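You operate a simulated robot arm through the tools that you are given. There is no shell and no other tool. Be economical: measure what you need, move in short steps, check, and stop when the job is done.

Carry out the task below with a simulated robot arm. There is one attempt and no reset: what you move stays moved.

JOB
Clear the overflow on the middle level and get its water running again.
Fine: shut its valve first, rinse the slimy strainer clean in the rinse tub, push it home in its drain cup, then set the flow to the card's figure; the overflow lamp must be out; leave the rest.

Only the result counts: the job must be done as asked and must still hold three seconds after the hand-in. Knocking over, shifting, dropping, spilling or breaking anything else fails it.

ROBOT AND FRAMES
A 6-joint arm with a two-finger parallel gripper on a trunk, on a base that drives. Base frame: it is fixed to the floor where the robot stands at the start and does not move with it; the origin is under the middle of the robot, x ahead of it, y to its left, z up. Lengths are in mm, angles in degrees, forces in N, time in s.
With the tool pointing down near the work surface it reaches from about 100 to 740 mm from the robot's upright axis, wherever it stands. Its first joint turns from -166.0 to 166.0 degrees. Places, roughly: blue strainer [1500, -250, 500]; green strainer [1250, -250, 750]; low dimmer knob [700, -700, 600]; low lamp plug [800, -600, 800]; low lamp switch [700, -700, 500]; low level valve [1900, -100, 500]; middle dimmer knob [700, -700, 1000]; middle drain cup [1300, -400, 800]; middle flow dial [1900, -100, 1000]; middle lamp plug [800, -600, 1100]; middle lamp switch [700, -700, 900]; middle level card [1500, -300, 800]; middle level valve [1900, -100, 800]; orange strainer [1500, -250, 1250]; rack pump switch [1600, -200, 900]; rinse tub [400, 700, 900]. Payload 3.91 kg.
The TCP is the grasp point between the finger pads, 30 mm short of the fingertips. In the tool frame z runs along the fingers and y along their closing line. The gripper opens to 110 mm. The fingers are 20 mm wide and 10 mm thick; the gripper's body (48 by 112 mm) begins 55 mm behind the TCP.
Orientation is told as [roll, pitch, yaw] about the base's x, y, z axes, in that order, counted from this pose: with the fingers straight down and closing along the base's y, the tool's x points along the base's -x, its y along +y and its z along -z.

CONTROLS
- The arm moves only by the tool step_arm. Its arguments are lists of equal length, an entry for each row: "rotation": the turn, a rotation vector about the tool's x, y, z in degrees, a list of three; "dp": the shift along the tool's x, y, z in mm, a list of three; "fingers": the finger opening in mm, from 0 to 110. In form: {"rotation": [[ax, ay, az], ...], "dp": [[x, y, z], ...], "fingers": [fingers, ...]}. A call has 1 to 10 rows; each row is the pose to reach, as a shift and turn from the pose commanded when the call began, along the tool's axes at that moment. Each row takes 0.2 s and may step no farther than 50 mm and 8.6 degrees from the row before; otherwise, or with a gripper value out of range, the whole call is refused. A pose out of reach is approached as far as the arm can. The call stops where the force on the tool passes 90 N (or 10 N more than at its start, if that is more) or the arm is blocked; 0.2 s more then pass. Each finger travels about 45 mm/s and halts on what it meets, pressing with about 24 N; the grip force reading is that of the motor and also rises with nothing between the fingers. The clock runs only during rows and for 0.2 s after the last one: add rows that repeat a pose to give the fingers time. The reply holds the time, the measured pose of the TCP, the force on the tool along the base axes, the opening and the grip force, in the units named above and with some noise, with the torque about the TCP (base axes, N m) and any sound that the robot's microphone picked up.
- Cameras (640 x 400 px; columns grow to the right, rows downward): "scene" is now at [25.3, 178.4, 1327.9]; the picture's right is [0.30, -0.95, 0.00], its down [-0.52, -0.17, -0.84] and it looks along [0.80, 0.25, -0.55] (base axes); focal length 294 px, centre (320, 200). "wrist" rides on the gripper at [71, 22, -107] in the tool frame; the picture's right is [-0.29, 0.96, 0.00], its down [-0.76, -0.23, -0.61] and it looks along [-0.58, -0.18, 0.79] (tool axes); focal length 243 px, centre (320, 200). There is no depth. A picture from a camera that has moved, and an enlarged one, comes with that camera's place and axes in the base frame and with its lens.
- snapshot(camera): a new picture of that camera. It takes no simulated time.
- move_column(by): slides the trunk up (or, below 0, down) by that many mm; the arm and the scene camera ride with it, the base frame stays. It gives what a move gives, with no picture.
- drive_base(legs): drives the robot by 1 to 6 legs, each [ahead, left, turn to the left] in mm, mm and degrees, along the robot's own axes; the way and the turn of a leg run together, so that a leg with both is an arc; at most 1500 mm and 180 degrees a leg. The arm and the cameras ride along, it lands a little off, and it stops where it bumps. It gives what a move gives.
- head_to(pan, tilt): turns the head with the scene camera to pan (to the left, within 86 degrees either way) and tilt (down, from -29 to 69), counted from straight ahead of the robot. It gives what a move gives.
- enlarge(camera, box): a new picture of the part [left, top, right, bottom] of that camera's present view, enlarged. It takes no simulated time.
- finish_job(): hands the job in; it is judged then, once.

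Work in short steps. Places have to be worked out from the pictures, the camera data and where the tool is seen: move nearer, look again, correct. Check each grasp and each placing, and mend what went wrong. You have 120 turns and 82 pictures in all, those below and enlarged ones among them. Open the gripper and draw the arm clear of the work before you hand the job in, unless the task says otherwise; then end with one line.

The tools are called after "Call:" by a JSON object that holds its "fn" and its "kwargs". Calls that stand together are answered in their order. step_arm: Moves the arm, as the interface text tells. Its arguments: {"type":"object","properties":{"rotation":{"type":"array","items":{"type":"array","items":{"type":"number"}}},"dp":{"type":"array","items":{"type":"array","items":{"type":"number"}}},"fingers":{"type":"array","items":{"type":"number"}}},"required":["rotation","dp","fingers"]} The other tools are called the same way: move_column (by) slides the trunk up or down; drive_base (legs) drives the base; head_to (pan, tilt) turns the head that bears the scene camera; snapshot (camera) takes a picture; enlarge (camera, box) takes an enlarged picture of a part of a camera's view; finish_job () hands the job in.

At the start:

```text
time: 0.0
tool_pos: [440.0, 163.8, 938.9]
orientation: [0.0, 0.0, 0.0]
force: [-0.1, -0.1, 0.3]
torque: [0.0, 0.01, -0.01]
grip_width: 110.1
gripper_force: 0.0
trunk travel left (down, up): [-275.0, 315.0]
robot x, y, heading: [-0.7, 4.4, -0.2]
head pan, tilt: [17.7, 33.1]
```

scene: 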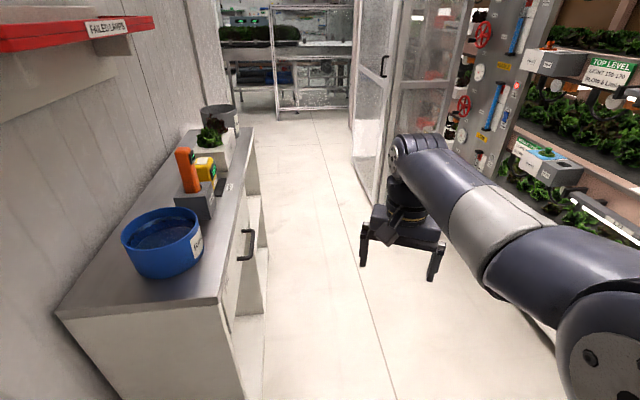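
wrist: 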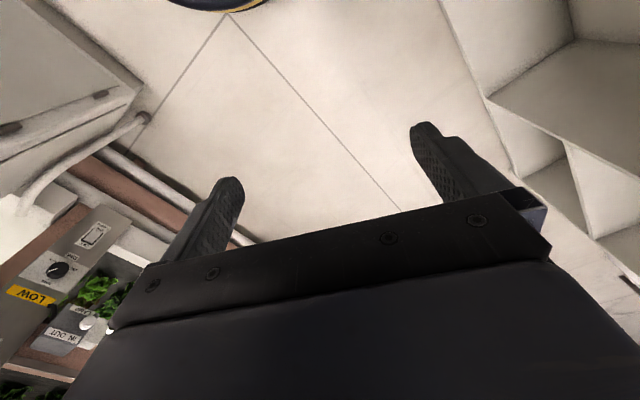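

The rack is on the right, the tub on the left. I turn the head to the right to see the rack.

Call:
{"fn": "head_to", "kwargs": {"pan": -25, "tilt": 20}}

Call:
{"fn": "snapshot", "kwargs": {"camera": "scene"}}

```text
time: 1.1
tool_pos: [440.1, 164.8, 939.8]
orientation: [0.0, -0.1, 0.1]
force: [0.6, -0.1, -0.1]
torque: [0.02, 0.0, -0.01]
grip_width: 110.2
gripper_force: 0.1
trunk travel left (down, up): [-275.0, 315.0]
robot x, y, heading: [0.5, -1.7, -0.1]
head pan, tilt: [-25.0, 20.0]
```

```text
79 pictures are left
camera scene: at [24.9, 112.0, 1348.7], right [-0.42, -0.91, 0.0], down [-0.31, 0.14, -0.94], along [0.85, -0.4, -0.34], focal length 294 px, centre (320, 200)
```

scene: 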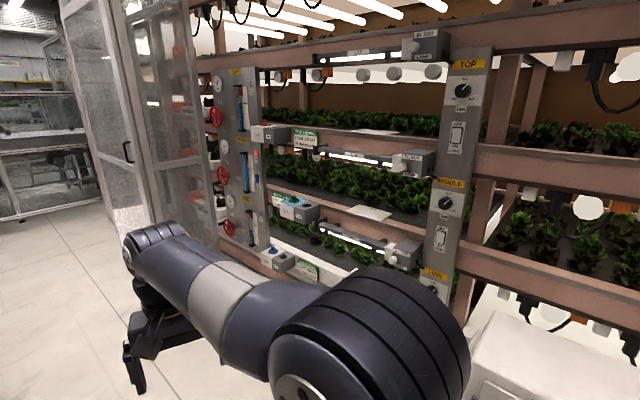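

I enlarge the rack's controls to read the labels.

Call:
{"fn": "enlarge", "kwargs": {"camera": "scene", "box": [190, 60, 350, 160]}}

Call:
{"fn": "enlarge", "kwargs": {"camera": "scene", "box": [200, 140, 360, 280]}}

```text
4.00 times, centred on (270, 110) of scene
camera zoom: at [24.9, 112.0, 1348.7], right [-0.42, -0.91, 0.0], down [-0.31, 0.14, -0.94], along [0.85, -0.4, -0.34], focal length 1178 px, centre (520, 560)
```

zoom: 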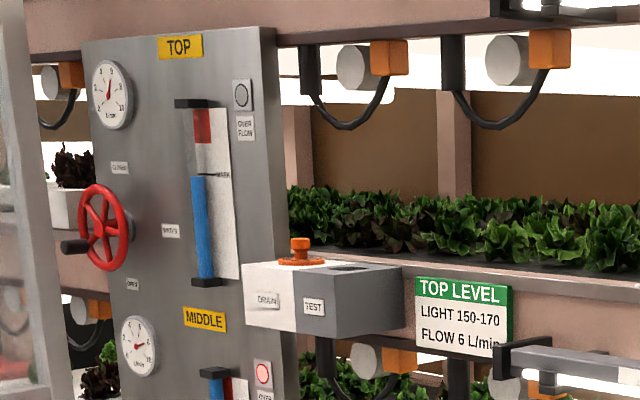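

```text
2.86 times, centred on (280, 210) of scene
camera zoom: at [24.9, 112.0, 1348.7], right [-0.42, -0.91, 0.0], down [-0.31, 0.14, -0.94], along [0.85, -0.4, -0.34], focal length 841 px, centre (434, 171)
```

zoom: 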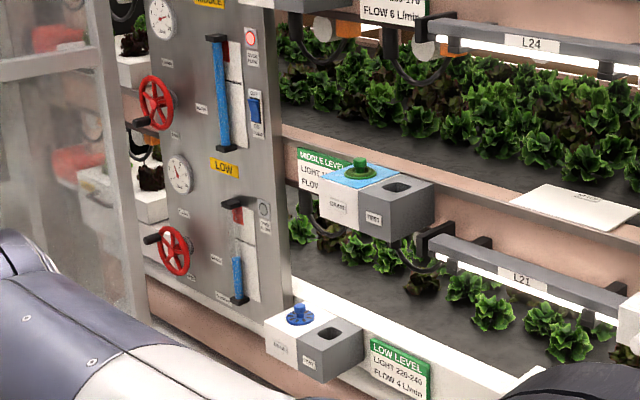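

The rack and counter both run at about 26.5° to the base x. I pull the arm in a bit, then drive into the aisle in front of the cup and turn to face the rack.

Call:
{"fn": "step_arm", "kwargs": {"rotation": [[0, 0, 0], [0, 0, 0], [0, 0, 0]], "dp": [[45, 0, 0], [90, 0, 0], [130, 0, 0]], "fingers": [110, 110, 110]}}

Call:
{"fn": "drive_base", "kwargs": {"legs": [[1000, 190, 0], [0, 0, -63.5]]}}

Call:
{"fn": "head_to", "kwargs": {"pan": 0, "tilt": 30}}

Call:
{"fn": "snapshot", "kwargs": {"camera": "scene"}}

```text
time: 1.9
tool_pos: [309.9, 166.5, 940.7]
orientation: [0.1, -0.1, 0.0]
force: [0.0, 0.3, 0.1]
torque: [-0.01, 0.02, 0.0]
grip_width: 110.1
gripper_force: 0.0
trunk travel left (down, up): [-275.0, 315.0]
robot x, y, heading: [-2.3, 3.2, -0.0]
head pan, tilt: [-25.0, 20.0]
```

```text
time: 9.9
tool_pos: [1286.9, -17.9, 940.0]
orientation: [0.0, 0.0, -63.9]
force: [-0.1, -0.7, 0.1]
torque: [0.0, -0.03, 0.0]
grip_width: 109.9
gripper_force: 0.1
trunk travel left (down, up): [-275.0, 315.0]
robot x, y, heading: [1002.3, 187.7, -64.1]
head pan, tilt: [-25.0, 20.0]
```

```text
time: 10.8
tool_pos: [1286.6, -18.2, 940.0]
orientation: [0.0, 0.0, -63.9]
force: [0.2, 0.1, -0.4]
torque: [0.02, 0.02, 0.04]
grip_width: 110.3
gripper_force: 0.0
trunk travel left (down, up): [-275.0, 315.0]
robot x, y, heading: [1002.3, 186.4, -64.0]
head pan, tilt: [0.0, 30.0]
```

```text
76 pictures are left
camera scene: at [1153.5, 225.3, 1332.7], right [-0.9, -0.44, 0.0], down [-0.22, 0.45, -0.87], along [0.38, -0.78, -0.5], focal length 294 px, centre (320, 200)
```

scene: 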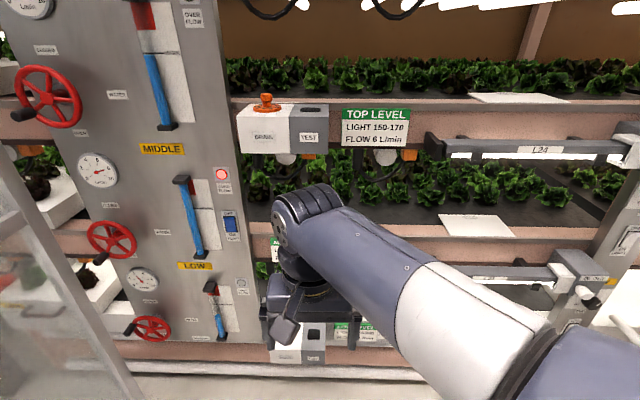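

The middle gauge and wheel are left; a glass screen stands near. I look left and down to locate the glass, and read the gauge.

Call:
{"fn": "head_to", "kwargs": {"pan": 40, "tilt": 35}}

Call:
{"fn": "snapshot", "kwargs": {"camera": "scene"}}

```text
time: 11.9
tool_pos: [1287.0, -17.0, 941.3]
orientation: [0.0, 0.0, -63.9]
force: [0.5, 0.2, -0.2]
torque: [-0.06, 0.0, 0.0]
grip_width: 109.7
gripper_force: 0.1
trunk travel left (down, up): [-275.0, 315.0]
robot x, y, heading: [1004.2, 184.0, -63.6]
head pan, tilt: [40.0, 35.0]
```

```text
75 pictures are left
camera scene: at [1194.3, 270.8, 1324.9], right [-0.41, -0.91, 0.0], down [-0.52, 0.23, -0.82], along [0.75, -0.33, -0.57], focal length 294 px, centre (320, 200)
```

scene: 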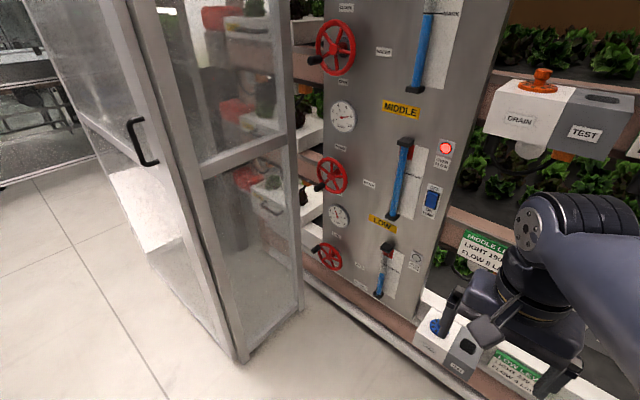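

Glass stands at about u≈1870, ~240 mm beyond the wheel. I enlarge the middle valve and gauge.

Call:
{"fn": "enlarge", "kwargs": {"camera": "scene", "box": [300, 90, 460, 190]}}

Call:
{"fn": "enlarge", "kwargs": {"camera": "scene", "box": [300, 90, 364, 200]}}

Call:
{"fn": "enlarge", "kwargs": {"camera": "scene", "box": [440, 220, 520, 280]}}

```text
4.00 times, centred on (380, 140) of scene
camera zoom: at [1194.3, 270.8, 1324.9], right [-0.41, -0.91, 0.0], down [-0.52, 0.23, -0.82], along [0.75, -0.33, -0.57], focal length 1178 px, centre (80, 440)
```

zoom: 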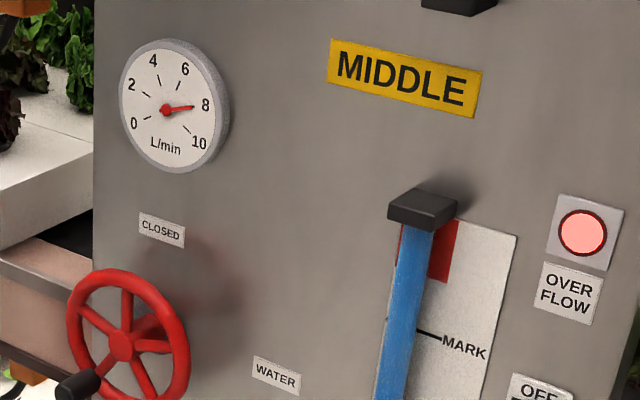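

```text
3.64 times, centred on (332, 145) of scene
camera zoom: at [1194.3, 270.8, 1324.9], right [-0.41, -0.91, 0.0], down [-0.52, 0.23, -0.82], along [0.75, -0.33, -0.57], focal length 1070 px, centre (276, 400)
```

zoom: 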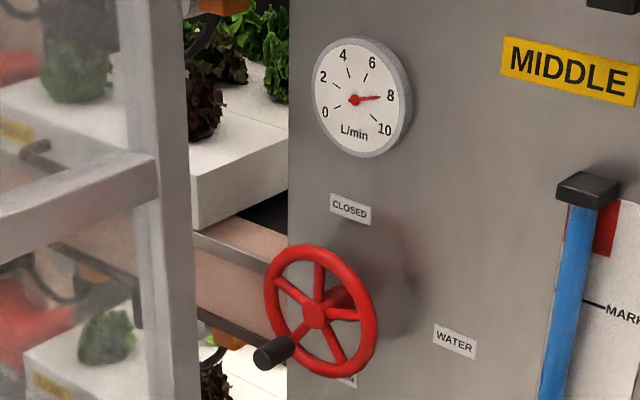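

```text
6.67 times, centred on (480, 250) of scene
camera zoom: at [1194.3, 270.8, 1324.9], right [-0.41, -0.91, 0.0], down [-0.52, 0.23, -0.82], along [0.75, -0.33, -0.57], focal length 1963 px, centre (-747, -133)
```

zoom: 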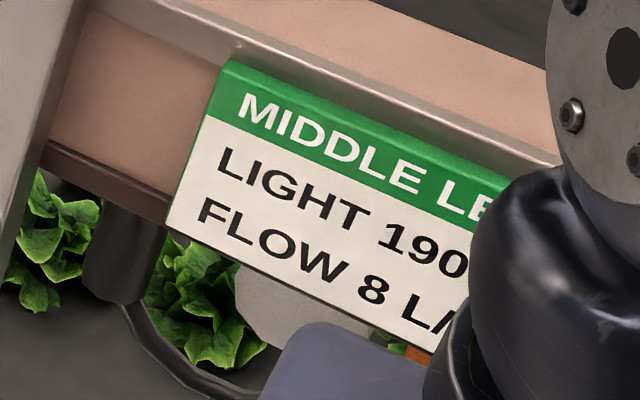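

Card says FLOW 8 L/min, and the gauge already reads about 8; the handle is at about 7 o'clock with CLOSED at the top, so shutting is a clockwise turn of roughly 144°. I drive left to face the wheel, then tilt the tool horizontal.

Call:
{"fn": "drive_base", "kwargs": {"legs": [[0, 480, 0]]}}

Call:
{"fn": "step_arm", "kwargs": {"rotation": [[0, -8.5, 0], [0, -17, 0], [0, -25.5, 0], [0, -34, 0], [0, -42.5, 0], [0, -51, 0], [0, -59.5, 0], [0, -68, 0], [0, -76.5, 0], [0, -85, 0]], "dp": [[-12, 0, 0], [-24, 0, 0], [-36, 0, 0], [-48, 0, 0], [-60, 0, 0], [-72, 0, 0], [-84, 0, 0], [-96, 0, 0], [-108, 0, 0], [-120, 0, 0]], "fingers": [110, 110, 110, 110, 100, 90, 80, 70, 60, 60]}}

Call:
{"fn": "snapshot", "kwargs": {"camera": "wrist"}}

Call:
{"fn": "snapshot", "kwargs": {"camera": "scene"}}

```text
time: 14.7
tool_pos: [1711.4, 195.2, 940.4]
orientation: [0.0, -0.1, -63.5]
force: [-0.2, -0.1, -1.3]
torque: [-0.02, 0.05, 0.02]
grip_width: 109.9
gripper_force: 0.1
trunk travel left (down, up): [-275.0, 315.0]
robot x, y, heading: [1425.4, 398.4, -63.4]
head pan, tilt: [40.0, 35.0]
```

```text
time: 16.9
tool_pos: [1765.7, 87.1, 940.8]
orientation: [0.6, -85.1, -64.1]
force: [-0.7, 0.2, -0.2]
torque: [0.0, 0.01, 0.01]
grip_width: 59.8
gripper_force: 0.0
trunk travel left (down, up): [-275.0, 315.0]
robot x, y, heading: [1429.4, 396.0, -63.6]
head pan, tilt: [40.0, 35.0]
```

```text
71 pictures are left
camera wrist: at [1734.6, 197.0, 878.8], right [0.87, 0.41, 0.29], down [-0.45, 0.38, 0.81], along [0.22, -0.83, 0.51], focal length 243 px, centre (320, 200)
```

wrist: 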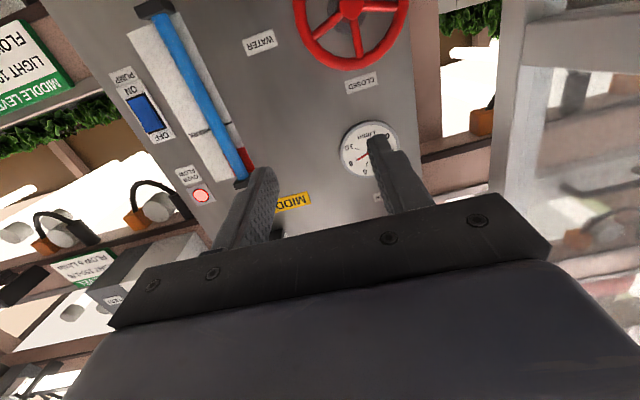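

```text
70 pictures are left
camera scene: at [1617.4, 482.1, 1324.9], right [-0.4, -0.92, 0.0], down [-0.53, 0.23, -0.82], along [0.75, -0.33, -0.57], focal length 294 px, centre (320, 200)
```

scene: 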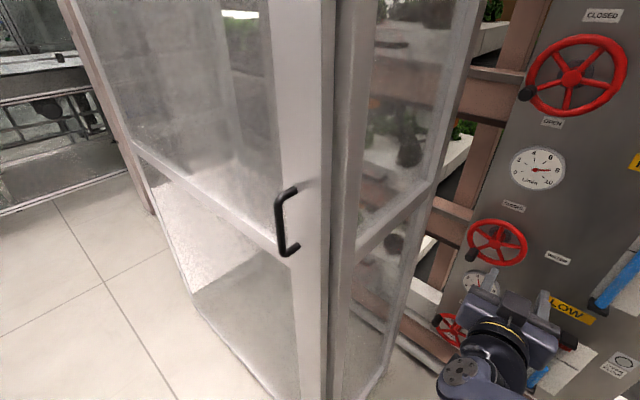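

Triangulated hub ≈ (1911,-93,852), handle a bit left and below it. I level the tool and bring it in front of the handle, staying short of it.

Call:
{"fn": "step_arm", "kwargs": {"rotation": [[0, -2, 0], [0, -4, 0], [0, -4.9, 0], [0, -4.9, 0], [0, -4.9, 0]], "dp": [[27, 21, 20], [54, 42, 40], [81, 63, 60], [107, 83, 78], [107, 83, 78]], "fingers": [60, 60, 60, 60, 60]}}

Call:
{"fn": "step_arm", "kwargs": {"rotation": [[0, 0, 8], [0, 0, 16], [0, 0, 24], [0, 0, 32], [0, 0, 40], [0, 0, 40]], "dp": [[0, 0, 0], [0, 0, 0], [0, 0, 0], [0, 0, 0], [0, 0, 0], [0, 0, 0]], "fingers": [60, 60, 60, 60, 60, 60]}}

Call:
{"fn": "snapshot", "kwargs": {"camera": "wrist"}}

Call:
{"fn": "snapshot", "kwargs": {"camera": "scene"}}

```text
time: 18.1
tool_pos: [1874.1, 62.5, 826.1]
orientation: [18.7, -89.9, -82.2]
force: [0.3, -1.0, 0.0]
torque: [0.0, 0.02, 0.02]
grip_width: 59.9
gripper_force: 0.0
trunk travel left (down, up): [-275.0, 315.0]
robot x, y, heading: [1428.6, 396.7, -63.4]
head pan, tilt: [40.0, 35.0]
```

```text
time: 19.5
tool_pos: [1927.5, 77.9, 925.7]
orientation: [86.6, -51.9, -152.2]
force: [-1.1, -0.7, -0.7]
torque: [-0.02, 0.0, -0.01]
grip_width: 59.5
gripper_force: 0.1
out of reach, approached as far as the arm can: row 2, 3, 4, 5, 6
trunk travel left (down, up): [-275.0, 315.0]
robot x, y, heading: [1425.4, 397.5, -63.5]
head pan, tilt: [40.0, 35.0]
```

```text
69 pictures are left
camera wrist: at [1935.5, 202.4, 888.1], right [0.53, 0.22, 0.82], down [-0.84, 0.26, 0.48], along [-0.11, -0.94, 0.32], focal length 243 px, centre (320, 200)
```

wrist: 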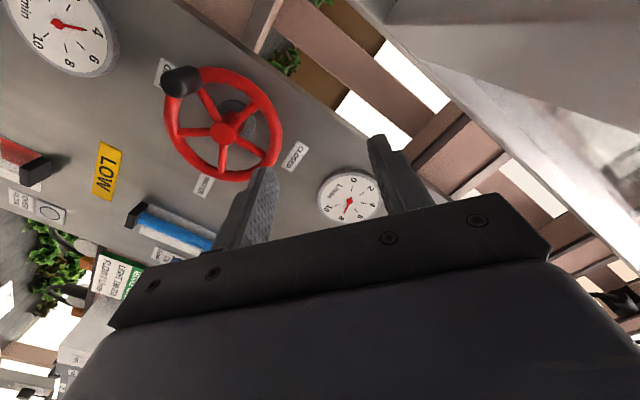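

```text
68 pictures are left
camera scene: at [1617.8, 481.9, 1324.9], right [-0.4, -0.92, 0.0], down [-0.53, 0.23, -0.82], along [0.75, -0.33, -0.57], focal length 294 px, centre (320, 200)
```

scene: 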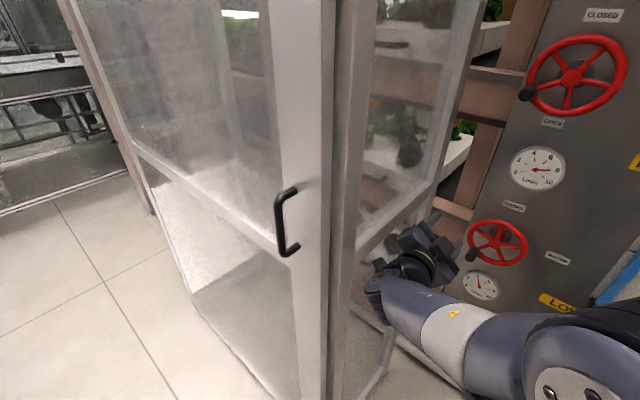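

The positive roll hit a joint limit and the arm drifted; I go back to roll 0 and then roll the other way.

Call:
{"fn": "step_arm", "kwargs": {"rotation": [[0, 0, -8], [0, 0, -16], [0, 0, -24], [0, 0, -32], [0, 0, -40], [0, 0, -48], [0, 0, -48]], "dp": [[0, 0, -5], [0, 0, -10], [0, 0, -15], [0, 0, -20], [0, 0, -20], [0, 0, -20], [0, 0, -20]], "fingers": [60, 60, 60, 60, 60, 60, 60]}}

```text
time: 21.1
tool_pos: [1917.8, 96.1, 929.6]
orientation: [-78.4, -79.8, 14.0]
force: [0.3, -0.5, 0.1]
torque: [0.02, -0.03, 0.01]
grip_width: 60.1
gripper_force: 0.0
trunk travel left (down, up): [-275.0, 315.0]
robot x, y, heading: [1427.8, 398.1, -63.6]
head pan, tilt: [40.0, 35.0]
```

The arm recovered to a level pose (roll ≈ -10°) but displaced up-left. I shift back in front of the handle and roll negatively (range should be ample).

Call:
{"fn": "step_arm", "kwargs": {"rotation": [[0, 0, 0], [0, 0, 0], [0, 0, 0], [0, 0, -8], [0, 0, -16], [0, 0, -24], [0, 0, -32], [0, 0, -40], [0, 0, -48], [0, 0, -56]], "dp": [[38, -13, -5], [76, -26, -5], [112, -39, -5], [112, -39, -5], [112, -39, -5], [112, -39, -5], [112, -39, -5], [112, -39, -5], [112, -39, -5], [112, -39, -5]], "fingers": [60, 60, 60, 60, 60, 60, 60, 60, 60, 60]}}

Call:
{"fn": "snapshot", "kwargs": {"camera": "scene"}}

```text
time: 23.3
tool_pos: [1862.9, 79.6, 826.4]
orientation: [-87.8, -23.9, 24.3]
force: [-0.3, 0.8, -0.8]
torque: [-0.02, 0.01, -0.01]
grip_width: 59.9
gripper_force: 0.1
trunk travel left (down, up): [-275.0, 315.0]
robot x, y, heading: [1428.3, 392.8, -63.5]
head pan, tilt: [40.0, 35.0]
```

```text
67 pictures are left
camera scene: at [1617.8, 481.9, 1324.9], right [-0.4, -0.92, 0.0], down [-0.53, 0.23, -0.82], along [0.75, -0.33, -0.57], focal length 294 px, centre (320, 200)
```

scene: 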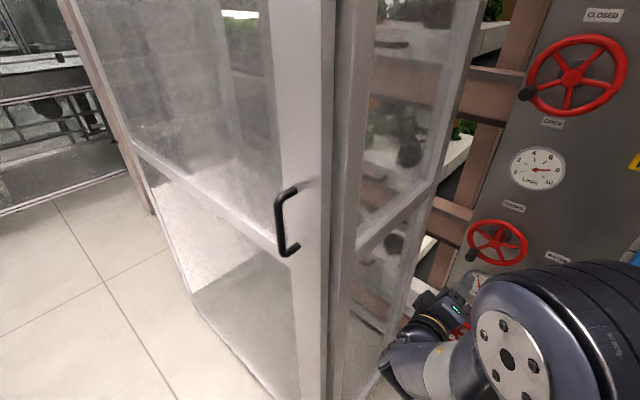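

Works. I continue rolling to about -140° so the closing line is tangential at the handle.

Call:
{"fn": "step_arm", "kwargs": {"rotation": [[0, 0, -8.2], [0, 0, -16.4], [0, 0, -24.6], [0, 0, -32.8], [0, 0, -41], [0, 0, -49.2], [0, 0, -57.4], [0, 0, -65.6], [0, 0, -73], [0, 0, -73]], "dp": [[0, 0, 0], [0, 0, 0], [0, 0, 0], [0, 0, 0], [0, 0, 0], [0, 0, 0], [0, 0, 0], [0, 0, 0], [0, 0, 0], [0, 0, 0]], "fingers": [60, 60, 60, 60, 60, 60, 60, 60, 60, 60]}}

Call:
{"fn": "snapshot", "kwargs": {"camera": "wrist"}}

```text
time: 25.5
tool_pos: [1862.0, 80.4, 826.8]
orientation: [-86.9, 49.0, 27.5]
force: [0.7, -0.9, 0.7]
torque: [-0.03, -0.02, 0.02]
grip_width: 59.8
gripper_force: 0.0
trunk travel left (down, up): [-275.0, 315.0]
robot x, y, heading: [1426.8, 399.9, -63.8]
head pan, tilt: [40.0, 35.0]
```

```text
66 pictures are left
camera wrist: at [1760.1, 150.1, 870.1], right [-0.49, -0.2, -0.85], down [0.34, 0.85, -0.4], along [0.8, -0.49, -0.35], focal length 243 px, centre (320, 200)
```

wrist: 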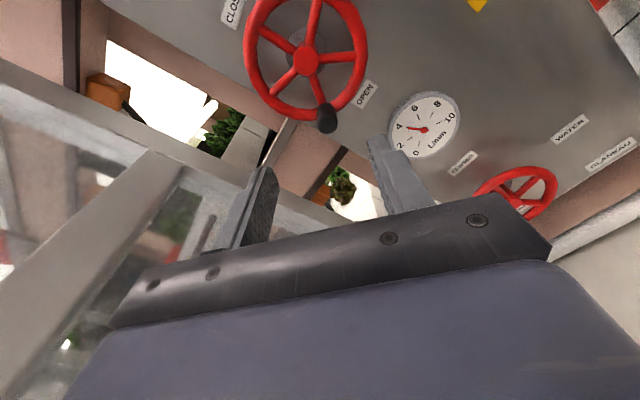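

Handle is about 60 mm from the hub at 142° from CLOSED, i.e. u≈1706, z≈806. I align and advance part way, then look.

Call:
{"fn": "step_arm", "kwargs": {"rotation": [[0, 0, 0], [0, 0, 0], [0, 0, 0]], "dp": [[-16, 7.4, 0], [-16, 7.4, 40], [-16, 7.4, 85]], "fingers": [60, 60, 60]}}

Call:
{"fn": "snapshot", "kwargs": {"camera": "wrist"}}

Call:
{"fn": "enlarge", "kwargs": {"camera": "scene", "box": [400, 190, 560, 320]}}

```text
time: 26.3
tool_pos: [1901.0, 6.9, 806.0]
orientation: [-87.0, 49.0, 27.4]
force: [0.6, 0.5, -0.4]
torque: [0.03, 0.0, 0.01]
grip_width: 60.0
gripper_force: 0.0
trunk travel left (down, up): [-275.0, 315.0]
robot x, y, heading: [1429.5, 395.7, -63.4]
head pan, tilt: [40.0, 35.0]
```

```text
65 pictures are left
camera wrist: at [1799.3, 76.6, 849.1], right [-0.49, -0.2, -0.85], down [0.34, 0.85, -0.4], along [0.8, -0.49, -0.35], focal length 243 px, centre (320, 200)
```

wrist: 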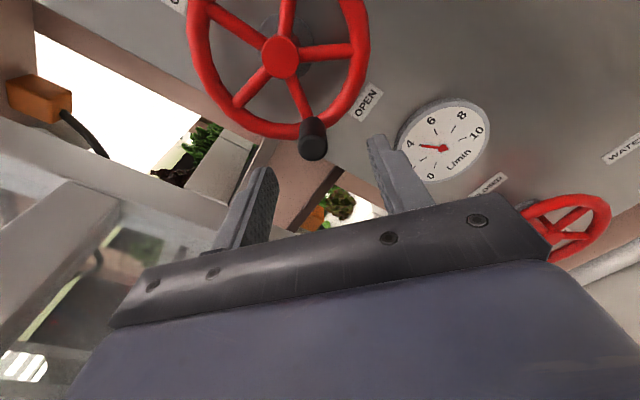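

```text
3.08 times, centred on (480, 255) of scene
camera zoom: at [1617.6, 482.3, 1324.9], right [-0.4, -0.92, 0.0], down [-0.53, 0.23, -0.82], along [0.75, -0.33, -0.57], focal length 906 px, centre (-172, 31)
```

zoom: 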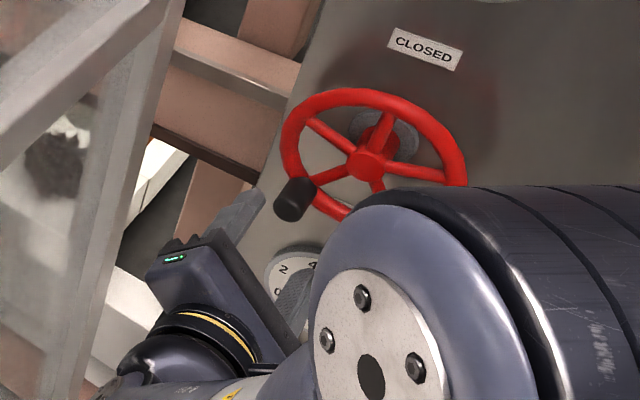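

The wrist view puts the handle nearly on the tool axis (about 4 mm off in y). I advance 45 mm so the pads straddle it and look.

Call:
{"fn": "step_arm", "kwargs": {"rotation": [[0, 0, 0], [0, 0, 0]], "dp": [[0, -4, 22], [0, -4, 45]], "fingers": [60, 60]}}

Call:
{"fn": "snapshot", "kwargs": {"camera": "wrist"}}

```text
time: 26.9
tool_pos: [1923.6, -33.0, 808.6]
orientation: [-87.0, 48.9, 27.5]
force: [0.0, -0.6, -0.3]
torque: [0.02, 0.03, 0.0]
grip_width: 60.0
gripper_force: 0.1
trunk travel left (down, up): [-275.0, 315.0]
robot x, y, heading: [1425.1, 395.9, -63.2]
head pan, tilt: [40.0, 35.0]
```

```text
63 pictures are left
camera wrist: at [1821.3, 36.1, 851.5], right [-0.49, -0.2, -0.85], down [0.34, 0.85, -0.4], along [0.8, -0.49, -0.35], focal length 243 px, centre (320, 200)
```

wrist: 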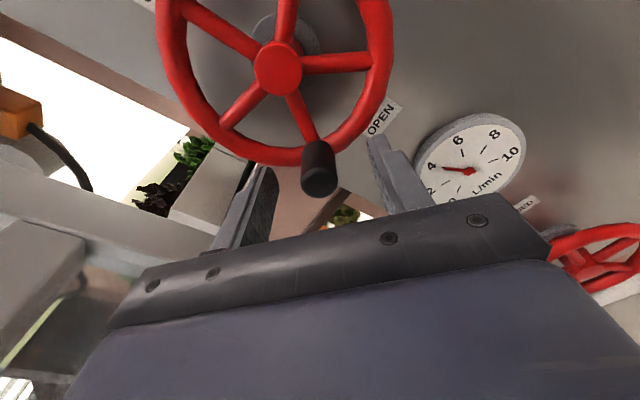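

Handle is between the fingers and centred. I advance 12 mm more and close.

Call:
{"fn": "step_arm", "kwargs": {"rotation": [[0, 0, 0], [0, 0, 0], [0, 0, 0], [0, 0, 0], [0, 0, 0]], "dp": [[0, 0, 12], [0, 0, 12], [0, 0, 12], [0, 0, 12], [0, 0, 12]], "fingers": [60, 40, 10, 10, 10]}}

Call:
{"fn": "snapshot", "kwargs": {"camera": "wrist"}}

```text
time: 28.1
tool_pos: [1930.2, -38.5, 807.1]
orientation: [-86.6, 49.1, 28.1]
force: [2.2, 39.1, -11.1]
torque: [-1.18, -0.13, 1.59]
grip_width: 38.7
gripper_force: 23.9
trunk travel left (down, up): [-275.0, 315.0]
robot x, y, heading: [1423.6, 398.3, -63.5]
head pan, tilt: [40.0, 35.0]
```

```text
62 pictures are left
camera wrist: at [1827.6, 29.2, 850.3], right [-0.5, -0.2, -0.85], down [0.34, 0.85, -0.4], along [0.8, -0.48, -0.35], focal length 243 px, centre (320, 200)
```

wrist: 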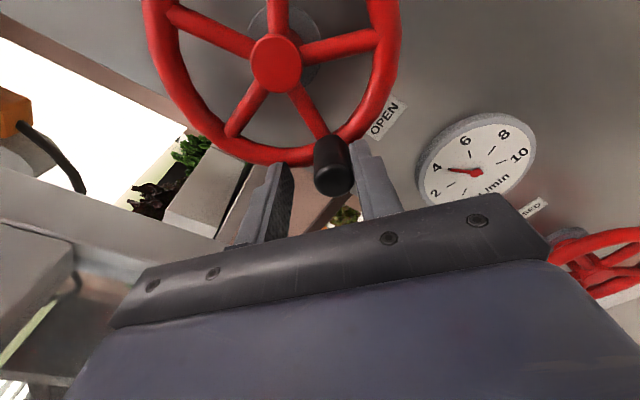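

The fingertips press on the rim (39 N). I open, back off 12 mm, and re-look.

Call:
{"fn": "step_arm", "kwargs": {"rotation": [[0, 0, 0], [0, 0, 0]], "dp": [[0, 0, -6], [0, 0, -12]], "fingers": [60, 60]}}

Call:
{"fn": "snapshot", "kwargs": {"camera": "wrist"}}

```text
time: 28.7
tool_pos: [1922.0, -35.1, 808.0]
orientation: [-87.2, 48.7, 27.1]
force: [-0.2, -1.0, 0.4]
torque: [0.0, 0.02, 0.0]
grip_width: 60.0
gripper_force: 0.1
trunk travel left (down, up): [-275.0, 315.0]
robot x, y, heading: [1425.0, 396.2, -63.5]
head pan, tilt: [40.0, 35.0]
```

```text
61 pictures are left
camera wrist: at [1820.1, 34.9, 851.4], right [-0.49, -0.2, -0.85], down [0.35, 0.85, -0.4], along [0.8, -0.49, -0.35], focal length 243 px, centre (320, 200)
```

wrist: 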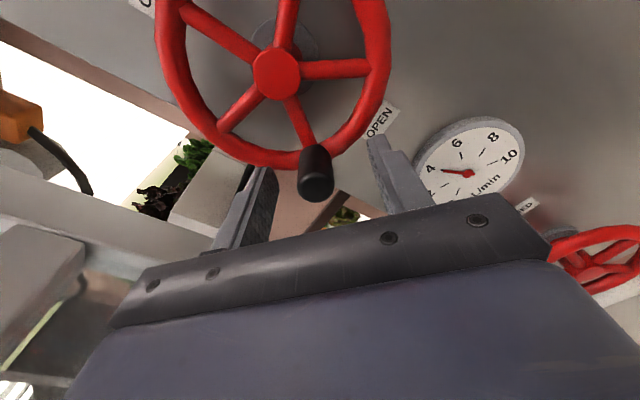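

Back at centre with no force; I close here.

Call:
{"fn": "step_arm", "kwargs": {"rotation": [[0, 0, 0], [0, 0, 0], [0, 0, 0], [0, 0, 0], [0, 0, 0]], "dp": [[0, 0, 0], [0, 0, 0], [0, 0, 0], [0, 0, 0], [0, 0, 0]], "fingers": [45, 30, 15, 10, 10]}}

Call:
{"fn": "snapshot", "kwargs": {"camera": "wrist"}}

```text
time: 29.9
tool_pos: [1923.1, -32.2, 806.8]
orientation: [-86.9, 48.9, 27.5]
force: [0.9, -1.9, 0.2]
torque: [-0.7, -0.3, 0.78]
grip_width: 21.6
gripper_force: 44.4
trunk travel left (down, up): [-275.0, 315.0]
robot x, y, heading: [1428.6, 394.3, -63.4]
head pan, tilt: [40.0, 35.0]
```

```text
60 pictures are left
camera wrist: at [1821.4, 36.8, 850.8], right [-0.49, -0.2, -0.85], down [0.34, 0.85, -0.4], along [0.8, -0.49, -0.35], focal length 243 px, centre (320, 200)
```

wrist: 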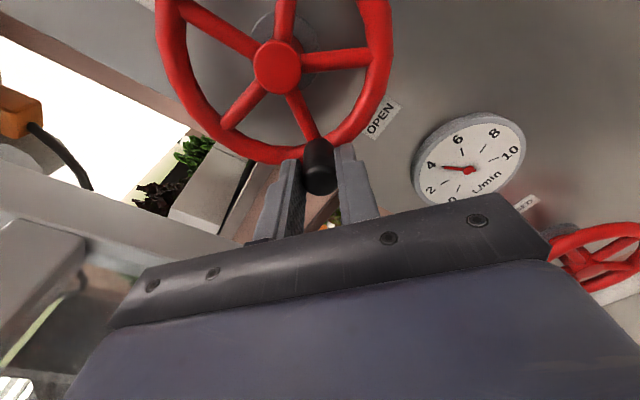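

Handle gripped (21.6 mm). I turn it clockwise about the hub, 42° as a first portion, rolling the tool with it.

Call:
{"fn": "step_arm", "kwargs": {"rotation": [[0, 0, 8.4], [0, 0, 16.8], [0, 0, 25.2], [0, 0, 33.6], [0, 0, 42]], "dp": [[0.1, -8.4, 0], [1.4, -16.6, 0], [3.9, -24.6, 0], [7.6, -32.1, 0], [12.3, -39, 0]], "fingers": [10, 10, 10, 10, 10]}}

Call:
{"fn": "snapshot", "kwargs": {"camera": "wrist"}}

```text
time: 31.1
tool_pos: [1944.5, -22.9, 841.0]
orientation: [-87.9, 6.7, 25.5]
force: [0.4, 10.7, -9.8]
torque: [-0.6, -0.67, 0.76]
grip_width: 22.1
gripper_force: 45.1
trunk travel left (down, up): [-275.0, 315.0]
robot x, y, heading: [1428.3, 396.9, -63.3]
head pan, tilt: [40.0, 35.0]
```

```text
59 pictures are left
camera wrist: at [1832.0, 43.2, 833.1], right [0.14, 0.11, -0.98], down [0.45, 0.88, 0.16], along [0.88, -0.47, 0.08], focal length 243 px, centre (320, 200)
```

wrist: 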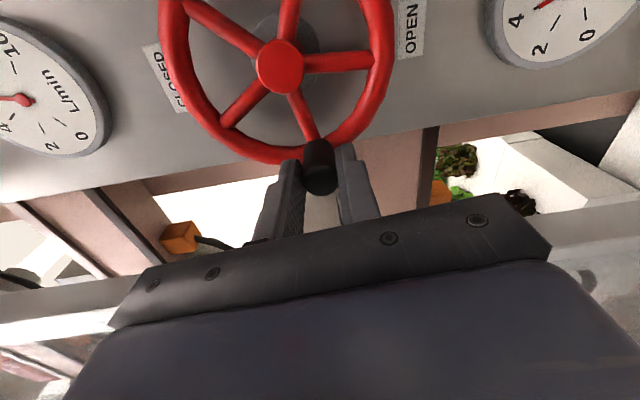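

It turns well. I continue by another 67°.

Call:
{"fn": "step_arm", "kwargs": {"rotation": [[0, 0, 8.4], [0, 0, 16.8], [0, 0, 25.2], [0, 0, 33.6], [0, 0, 42], [0, 0, 50.4], [0, 0, 58.8], [0, 0, 67.2]], "dp": [[0.1, -8.4, 0], [1.4, -16.6, 0], [3.9, -24.6, 0], [7.6, -32.1, 0], [12.3, -39, 0], [18, -45.2, 0], [24.5, -50.5, 0], [31.7, -54.7, 0]], "fingers": [10, 10, 10, 10, 10, 10, 10, 10]}}

Call:
{"fn": "snapshot", "kwargs": {"camera": "wrist"}}

```text
time: 32.9
tool_pos: [1920.4, -34.3, 900.6]
orientation: [-86.0, -60.5, 21.6]
force: [-11.1, 20.6, -5.2]
torque: [-1.03, -0.48, -0.54]
grip_width: 22.2
gripper_force: 44.5
trunk travel left (down, up): [-275.0, 315.0]
robot x, y, heading: [1428.1, 395.4, -63.5]
head pan, tilt: [40.0, 35.0]
```

```text
58 pictures are left
camera wrist: at [1859.0, 57.6, 832.0], right [0.88, 0.42, -0.22], down [-0.09, 0.6, 0.8], along [0.47, -0.68, 0.57], focal length 243 px, centre (320, 200)
```

wrist: 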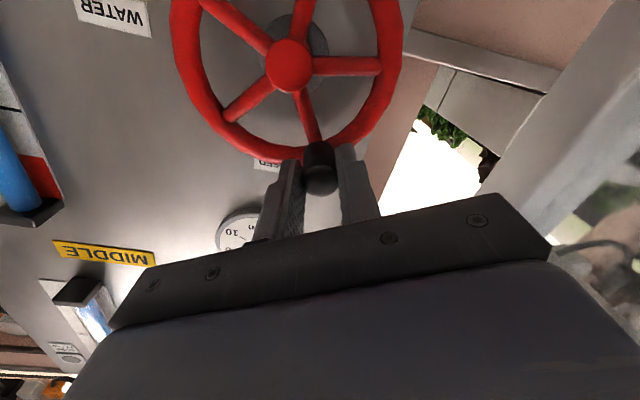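

About 33° remain to CLOSED. I go on 34° with a tiny retreat to ease the axial force.

Call:
{"fn": "step_arm", "kwargs": {"rotation": [[0, 0, 8.4], [0, 0, 16.8], [0, 0, 25.2], [0, 0, 33.6], [0, 0, 36]], "dp": [[0.1, -8.4, -1], [1.4, -16.6, -2], [3.9, -24.6, -2], [7.6, -32.1, -2], [8.8, -34, -2]], "fingers": [10, 10, 10, 10, 10]}}

Call:
{"fn": "enlarge", "kwargs": {"camera": "scene", "box": [440, 130, 600, 280]}}

```text
time: 34.1
tool_pos: [1895.1, -46.2, 908.3]
orientation: [72.0, -83.6, -136.5]
force: [15.6, 24.0, -9.0]
torque: [0.16, 0.26, -0.45]
grip_width: 22.0
gripper_force: 44.6
trunk travel left (down, up): [-275.0, 315.0]
robot x, y, heading: [1428.8, 396.6, -63.6]
head pan, tilt: [40.0, 35.0]
```

```text
2.67 times, centred on (520, 205) of scene
camera zoom: at [1619.9, 484.2, 1324.5], right [-0.4, -0.92, 0.0], down [-0.53, 0.23, -0.82], along [0.75, -0.33, -0.57], focal length 785 px, centre (-213, 187)
```

zoom: 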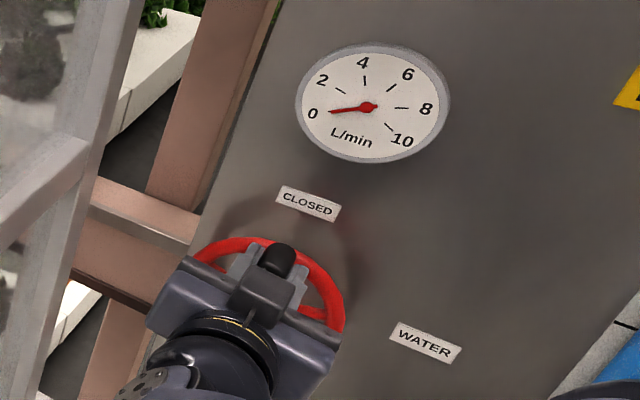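

The gauge reads 0. I nudge 4° more to be sure it's on the stop, then release and back off.

Call:
{"fn": "step_arm", "kwargs": {"rotation": [[0, 0, 2], [0, 0, 4], [0, 0, 4]], "dp": [[0, -2, 0], [0, -4, 0], [0, -4, 0]], "fingers": [10, 10, 10]}}

Call:
{"fn": "step_arm", "kwargs": {"rotation": [[0, 0, 0], [0, 0, 0], [0, 0, 0], [0, 0, 0], [0, 0, 0]], "dp": [[0, 2, 0], [0, 4, 0], [0, 4, -20], [0, 4, -60], [0, 4, -100]], "fingers": [40, 60, 60, 60, 60]}}

Call:
{"fn": "enlarge", "kwargs": {"camera": "scene", "box": [440, 100, 640, 280]}}

```text
time: 34.9
tool_pos: [1895.2, -47.6, 909.9]
orientation: [79.1, -79.8, -143.5]
force: [44.0, 23.8, -2.0]
torque: [-0.12, -0.11, -0.42]
grip_width: 21.8
gripper_force: 45.3
trunk travel left (down, up): [-275.0, 315.0]
robot x, y, heading: [1426.6, 398.0, -63.5]
head pan, tilt: [40.0, 35.0]
```

```text
time: 36.1
tool_pos: [1845.7, 40.0, 914.7]
orientation: [78.8, -79.4, -143.8]
force: [0.2, -0.7, 0.7]
torque: [0.01, 0.03, -0.01]
grip_width: 59.9
gripper_force: 0.1
trunk travel left (down, up): [-275.0, 315.0]
robot x, y, heading: [1426.0, 394.9, -63.5]
head pan, tilt: [40.0, 35.0]
```

```text
2.22 times, centred on (540, 190) of scene
camera zoom: at [1618.0, 481.6, 1324.8], right [-0.4, -0.92, 0.0], down [-0.53, 0.23, -0.82], along [0.75, -0.33, -0.57], focal length 654 px, centre (-169, 222)
```

zoom: 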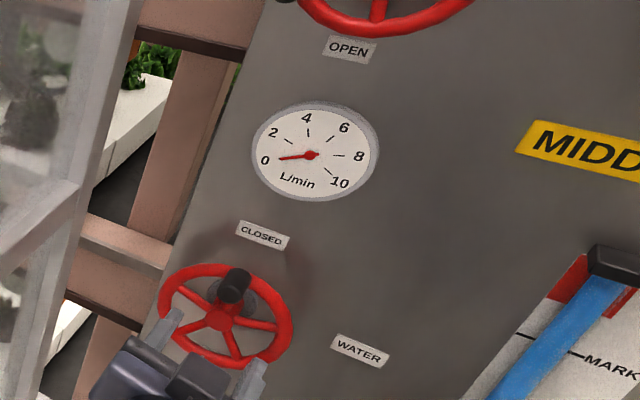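

Valve shut (handle at CLOSED, needle at 0). I withdraw, undo the 10° roll, pitch the tool down to 45°, and drive right to the drain cup.

Call:
{"fn": "step_arm", "kwargs": {"rotation": [[0, 0, 0], [0, 0, -5], [0, 0, -10], [0, 0, -10]], "dp": [[0, 0, -40], [0, 0, -80], [0, 0, -100], [0, 0, -100]], "fingers": [60, 60, 60, 60]}}

Call:
{"fn": "step_arm", "kwargs": {"rotation": [[0, 8, 0], [0, 16, 0], [0, 24, 0], [0, 32, 0], [0, 40, 0], [0, 45, 0]], "dp": [[-30, 0, 0], [-60, 0, 0], [-90, 0, 0], [-120, 0, 0], [-150, 0, 0], [-160, 0, 0]], "fingers": [70, 70, 70, 70, 70, 70]}}

Call:
{"fn": "drive_base", "kwargs": {"legs": [[0, -330, 0]]}}

Call:
{"fn": "head_to", "kwargs": {"pan": 15, "tilt": 40}}

Call:
{"fn": "snapshot", "kwargs": {"camera": "scene"}}

Call:
{"fn": "snapshot", "kwargs": {"camera": "wrist"}}

```text
time: 37.1
tool_pos: [1804.8, 131.6, 918.1]
orientation: [6.3, -88.0, -71.1]
force: [-0.1, -0.3, 0.3]
torque: [-0.01, 0.04, -0.01]
grip_width: 60.0
gripper_force: 0.0
trunk travel left (down, up): [-275.0, 315.0]
robot x, y, heading: [1428.2, 396.3, -63.6]
head pan, tilt: [40.0, 35.0]
```

```text
time: 38.5
tool_pos: [1805.9, 125.9, 1074.9]
orientation: [0.4, -42.8, -65.0]
force: [-0.6, 0.5, -0.3]
torque: [-0.01, -0.05, 0.03]
grip_width: 70.1
gripper_force: 0.1
trunk travel left (down, up): [-275.0, 315.0]
robot x, y, heading: [1424.9, 397.8, -63.6]
head pan, tilt: [40.0, 35.0]
```

```text
time: 40.7
tool_pos: [1519.7, -16.8, 1076.9]
orientation: [0.4, -43.0, -65.0]
force: [1.1, 0.1, 0.1]
torque: [0.02, 0.02, 0.0]
grip_width: 70.0
gripper_force: 0.1
trunk travel left (down, up): [-275.0, 315.0]
robot x, y, heading: [1137.4, 250.8, -63.4]
head pan, tilt: [40.0, 35.0]
```

```text
time: 41.5
tool_pos: [1520.2, -16.6, 1075.0]
orientation: [0.4, -43.0, -64.9]
force: [0.6, 0.3, 0.3]
torque: [0.0, -0.02, 0.01]
grip_width: 70.2
gripper_force: 0.0
trunk travel left (down, up): [-275.0, 315.0]
robot x, y, heading: [1135.8, 251.0, -63.4]
head pan, tilt: [15.0, 40.0]
```

```text
55 pictures are left
camera scene: at [1305.3, 309.7, 1317.3], right [-0.75, -0.66, 0.0], down [-0.43, 0.48, -0.77], along [0.51, -0.57, -0.64], focal length 294 px, centre (320, 200)
```

scene: 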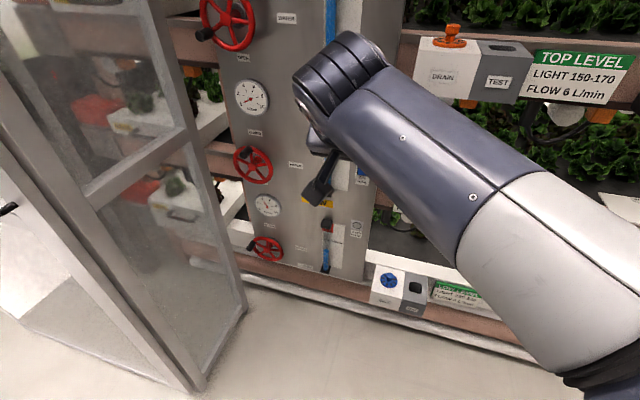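

```text
54 pictures are left
camera wrist: at [1485.2, 105.4, 1106.2], right [0.96, 0.22, 0.2], down [-0.15, -0.23, 0.96], along [0.25, -0.95, -0.19], focal length 243 px, centre (320, 200)
```

wrist: 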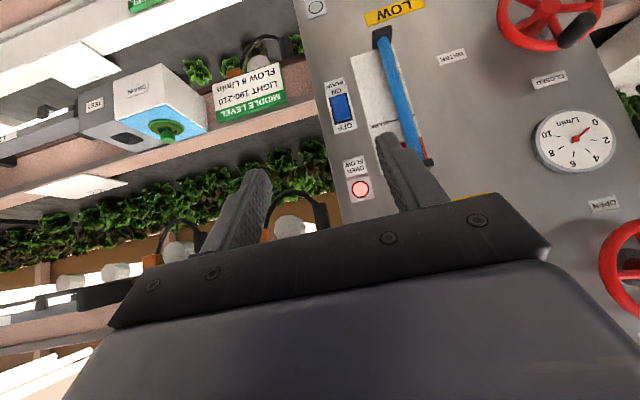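

The green strainer's knob triangulates to about (1350,-345,846). I drive 250 mm more to the right so it lies ahead of the tool, and look.

Call:
{"fn": "drive_base", "kwargs": {"legs": [[0, -260, 0]]}}

Call:
{"fn": "snapshot", "kwargs": {"camera": "scene"}}

Call:
{"fn": "snapshot", "kwargs": {"camera": "wrist"}}

```text
time: 43.4
tool_pos: [1282.7, -135.5, 1075.0]
orientation: [0.4, -43.1, -65.0]
force: [0.5, 0.2, 0.0]
torque: [-0.03, 0.0, 0.0]
grip_width: 70.2
gripper_force: 0.0
trunk travel left (down, up): [-275.0, 315.0]
robot x, y, heading: [903.0, 134.5, -63.7]
head pan, tilt: [15.0, 40.0]
```

```text
53 pictures are left
camera scene: at [1068.7, 191.1, 1317.3], right [-0.75, -0.66, 0.0], down [-0.43, 0.48, -0.77], along [0.51, -0.57, -0.64], focal length 294 px, centre (320, 200)
```

scene: 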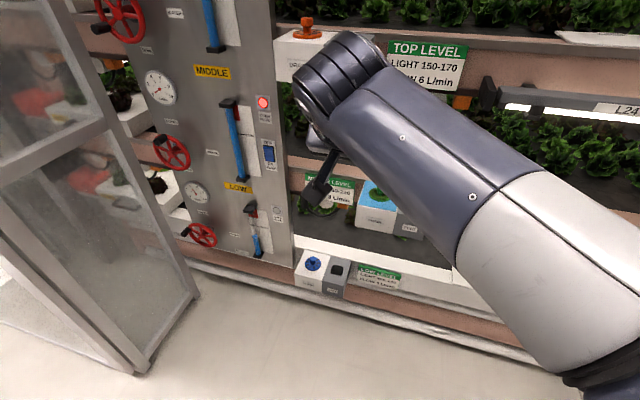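

```text
52 pictures are left
camera wrist: at [1248.6, -13.2, 1106.2], right [0.96, 0.22, 0.2], down [-0.15, -0.23, 0.96], along [0.25, -0.95, -0.19], focal length 243 px, centre (320, 200)
```

wrist: 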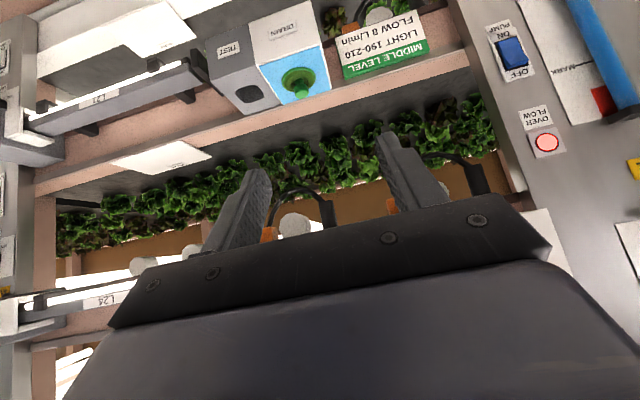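

Knob at u≈1048, n≈-915, z≈837 by two wrist views. I enlarge to see its shape.

Call:
{"fn": "enlarge", "kwargs": {"camera": "wrist", "box": [220, 20, 380, 120]}}

```text
4.00 times, centred on (300, 70) of wrist
camera zoom: at [1248.6, -13.2, 1106.2], right [0.96, 0.22, 0.2], down [-0.15, -0.23, 0.96], along [0.25, -0.95, -0.19], focal length 970 px, centre (400, 720)
```

zoom: 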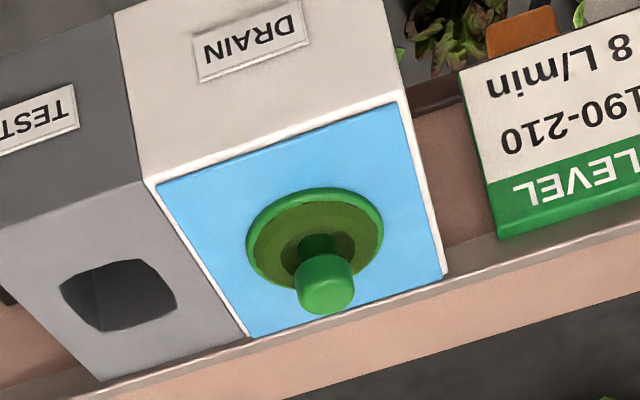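

Knob is a ~26 mm cylinder on a neck above the flange. I move to a pre-grasp 80 mm back along the tool axis at the present 45° tilt.

Call:
{"fn": "step_arm", "kwargs": {"rotation": [[0, 0, 0], [0, 0, 0], [0, 0, 0], [0, 0, 0], [0, 0, 0], [0, 0, 0]], "dp": [[0, -7, 45], [1, -14, 90], [2, -21, 135], [4, -29, 180], [5, -37, 228], [5, -37, 236]], "fingers": [70, 70, 70, 70, 70, 70]}}

Call:
{"fn": "snapshot", "kwargs": {"camera": "wrist"}}

Call:
{"fn": "snapshot", "kwargs": {"camera": "scene"}}

```text
time: 44.8
tool_pos: [1317.5, -294.3, 900.1]
orientation: [0.3, -43.0, -64.9]
force: [-0.7, 0.5, 0.1]
torque: [0.0, -0.01, 0.01]
grip_width: 69.9
gripper_force: 0.2
trunk travel left (down, up): [-275.0, 315.0]
robot x, y, heading: [898.4, 133.0, -63.3]
head pan, tilt: [15.0, 40.0]
```

```text
50 pictures are left
camera wrist: at [1283.7, -171.9, 930.0], right [0.95, 0.22, 0.2], down [-0.15, -0.23, 0.96], along [0.25, -0.95, -0.19], focal length 243 px, centre (320, 200)
```

wrist: 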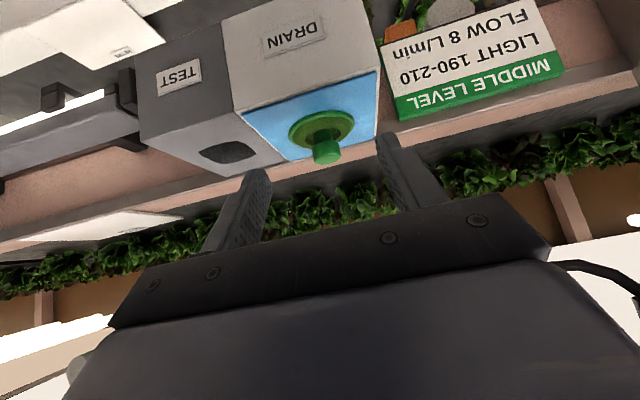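

```text
49 pictures are left
camera scene: at [1068.7, 191.0, 1317.3], right [-0.75, -0.66, 0.0], down [-0.43, 0.48, -0.77], along [0.51, -0.57, -0.64], focal length 294 px, centre (320, 200)
```

scene: 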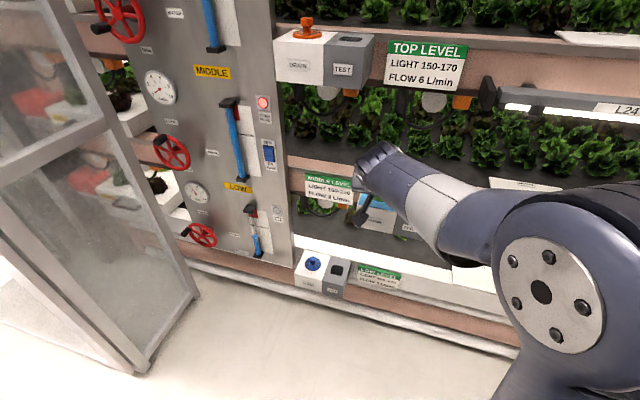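

Refined knob centre: u 1048, n -921, z 850. I shift -18 in tool x and advance halfway, then check.

Call:
{"fn": "step_arm", "kwargs": {"rotation": [[0, 0, 0], [0, 0, 0]], "dp": [[-18, 0, 10], [-18, 0, 45]], "fingers": [70, 70]}}

Call:
{"fn": "snapshot", "kwargs": {"camera": "wrist"}}

```text
time: 45.4
tool_pos: [1336.6, -331.4, 879.8]
orientation: [0.4, -43.0, -65.0]
force: [0.0, 0.3, 1.0]
torque: [0.03, -0.02, -0.01]
grip_width: 69.9
gripper_force: 0.1
trunk travel left (down, up): [-275.0, 315.0]
robot x, y, heading: [899.2, 134.0, -63.5]
head pan, tilt: [15.0, 40.0]
```

```text
48 pictures are left
camera wrist: at [1301.3, -209.5, 909.2], right [0.95, 0.22, 0.2], down [-0.15, -0.23, 0.96], along [0.25, -0.95, -0.18], focal length 243 px, centre (320, 200)
```

wrist: 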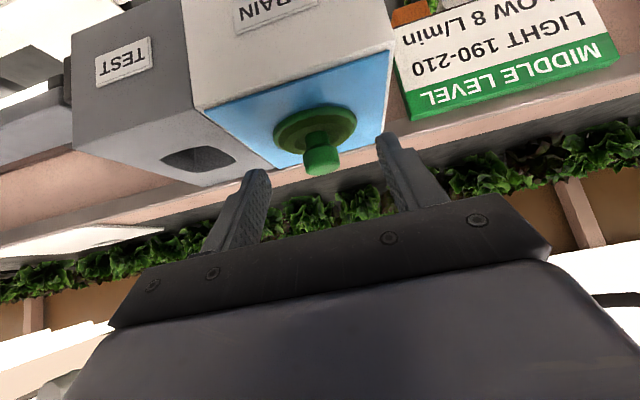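

Knob on the tool axis, ~40 mm ahead. I advance 25 mm and close.

Call:
{"fn": "step_arm", "kwargs": {"rotation": [[0, 0, 0], [0, 0, 0], [0, 0, 0], [0, 0, 0], [0, 0, 0], [0, 0, 0]], "dp": [[-1, 0, 25], [-1, 0, 25], [-1, 0, 25], [-1, 0, 25], [-1, 0, 25], [-1, 0, 25]], "fingers": [70, 45, 25, 10, 10, 10]}}

Call:
{"fn": "snapshot", "kwargs": {"camera": "wrist"}}

```text
time: 46.8
tool_pos: [1343.4, -348.8, 861.1]
orientation: [0.4, -43.1, -65.0]
force: [0.2, 0.0, -0.4]
torque: [0.0, -0.04, -0.01]
grip_width: 56.7
gripper_force: 24.4
trunk travel left (down, up): [-275.0, 315.0]
robot x, y, heading: [902.9, 131.4, -63.2]
head pan, tilt: [15.0, 40.0]
```

```text
47 pictures are left
camera wrist: at [1308.4, -225.6, 891.3], right [0.96, 0.22, 0.2], down [-0.15, -0.23, 0.96], along [0.25, -0.95, -0.19], focal length 243 px, centre (320, 200)
```

wrist: 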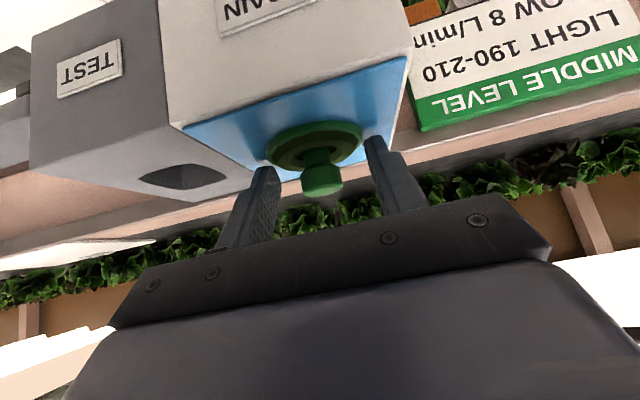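

The tips closed on the flange edge (56.7 mm). I open, retreat 12 mm along the axis and shift slightly up, then close on the knob.

Call:
{"fn": "step_arm", "kwargs": {"rotation": [[0, 0, 0], [0, 0, 0], [0, 0, 0], [0, 0, 0], [0, 0, 0], [0, 0, 0], [0, 0, 0]], "dp": [[0, 0, 0], [-5, 0, -12], [-5, 0, -12], [-5, 0, -12], [-5, 0, -12], [-5, 0, -12], [-5, 0, -12]], "fingers": [70, 70, 45, 25, 10, 10, 10]}}

Call:
{"fn": "snapshot", "kwargs": {"camera": "wrist"}}

```text
time: 48.4
tool_pos: [1339.7, -342.8, 873.6]
orientation: [0.4, -42.9, -64.9]
force: [0.1, 0.4, 1.1]
torque: [-0.06, 0.0, -0.01]
grip_width: 21.4
gripper_force: 24.2
trunk travel left (down, up): [-275.0, 315.0]
robot x, y, heading: [898.8, 132.5, -63.2]
head pan, tilt: [15.0, 40.0]
```

```text
46 pictures are left
camera wrist: at [1306.6, -220.8, 904.1], right [0.95, 0.22, 0.2], down [-0.15, -0.23, 0.96], along [0.25, -0.95, -0.19], focal length 243 px, centre (320, 200)
```

wrist: 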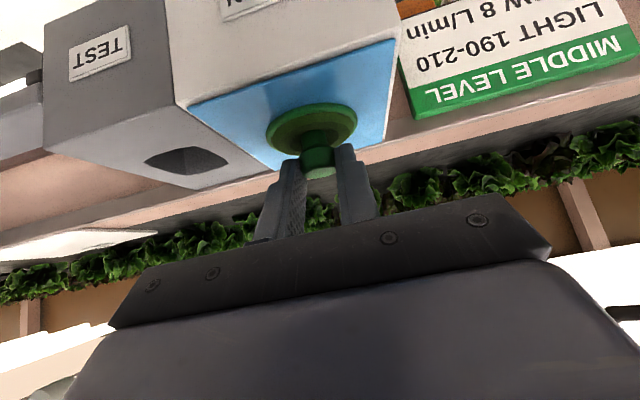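

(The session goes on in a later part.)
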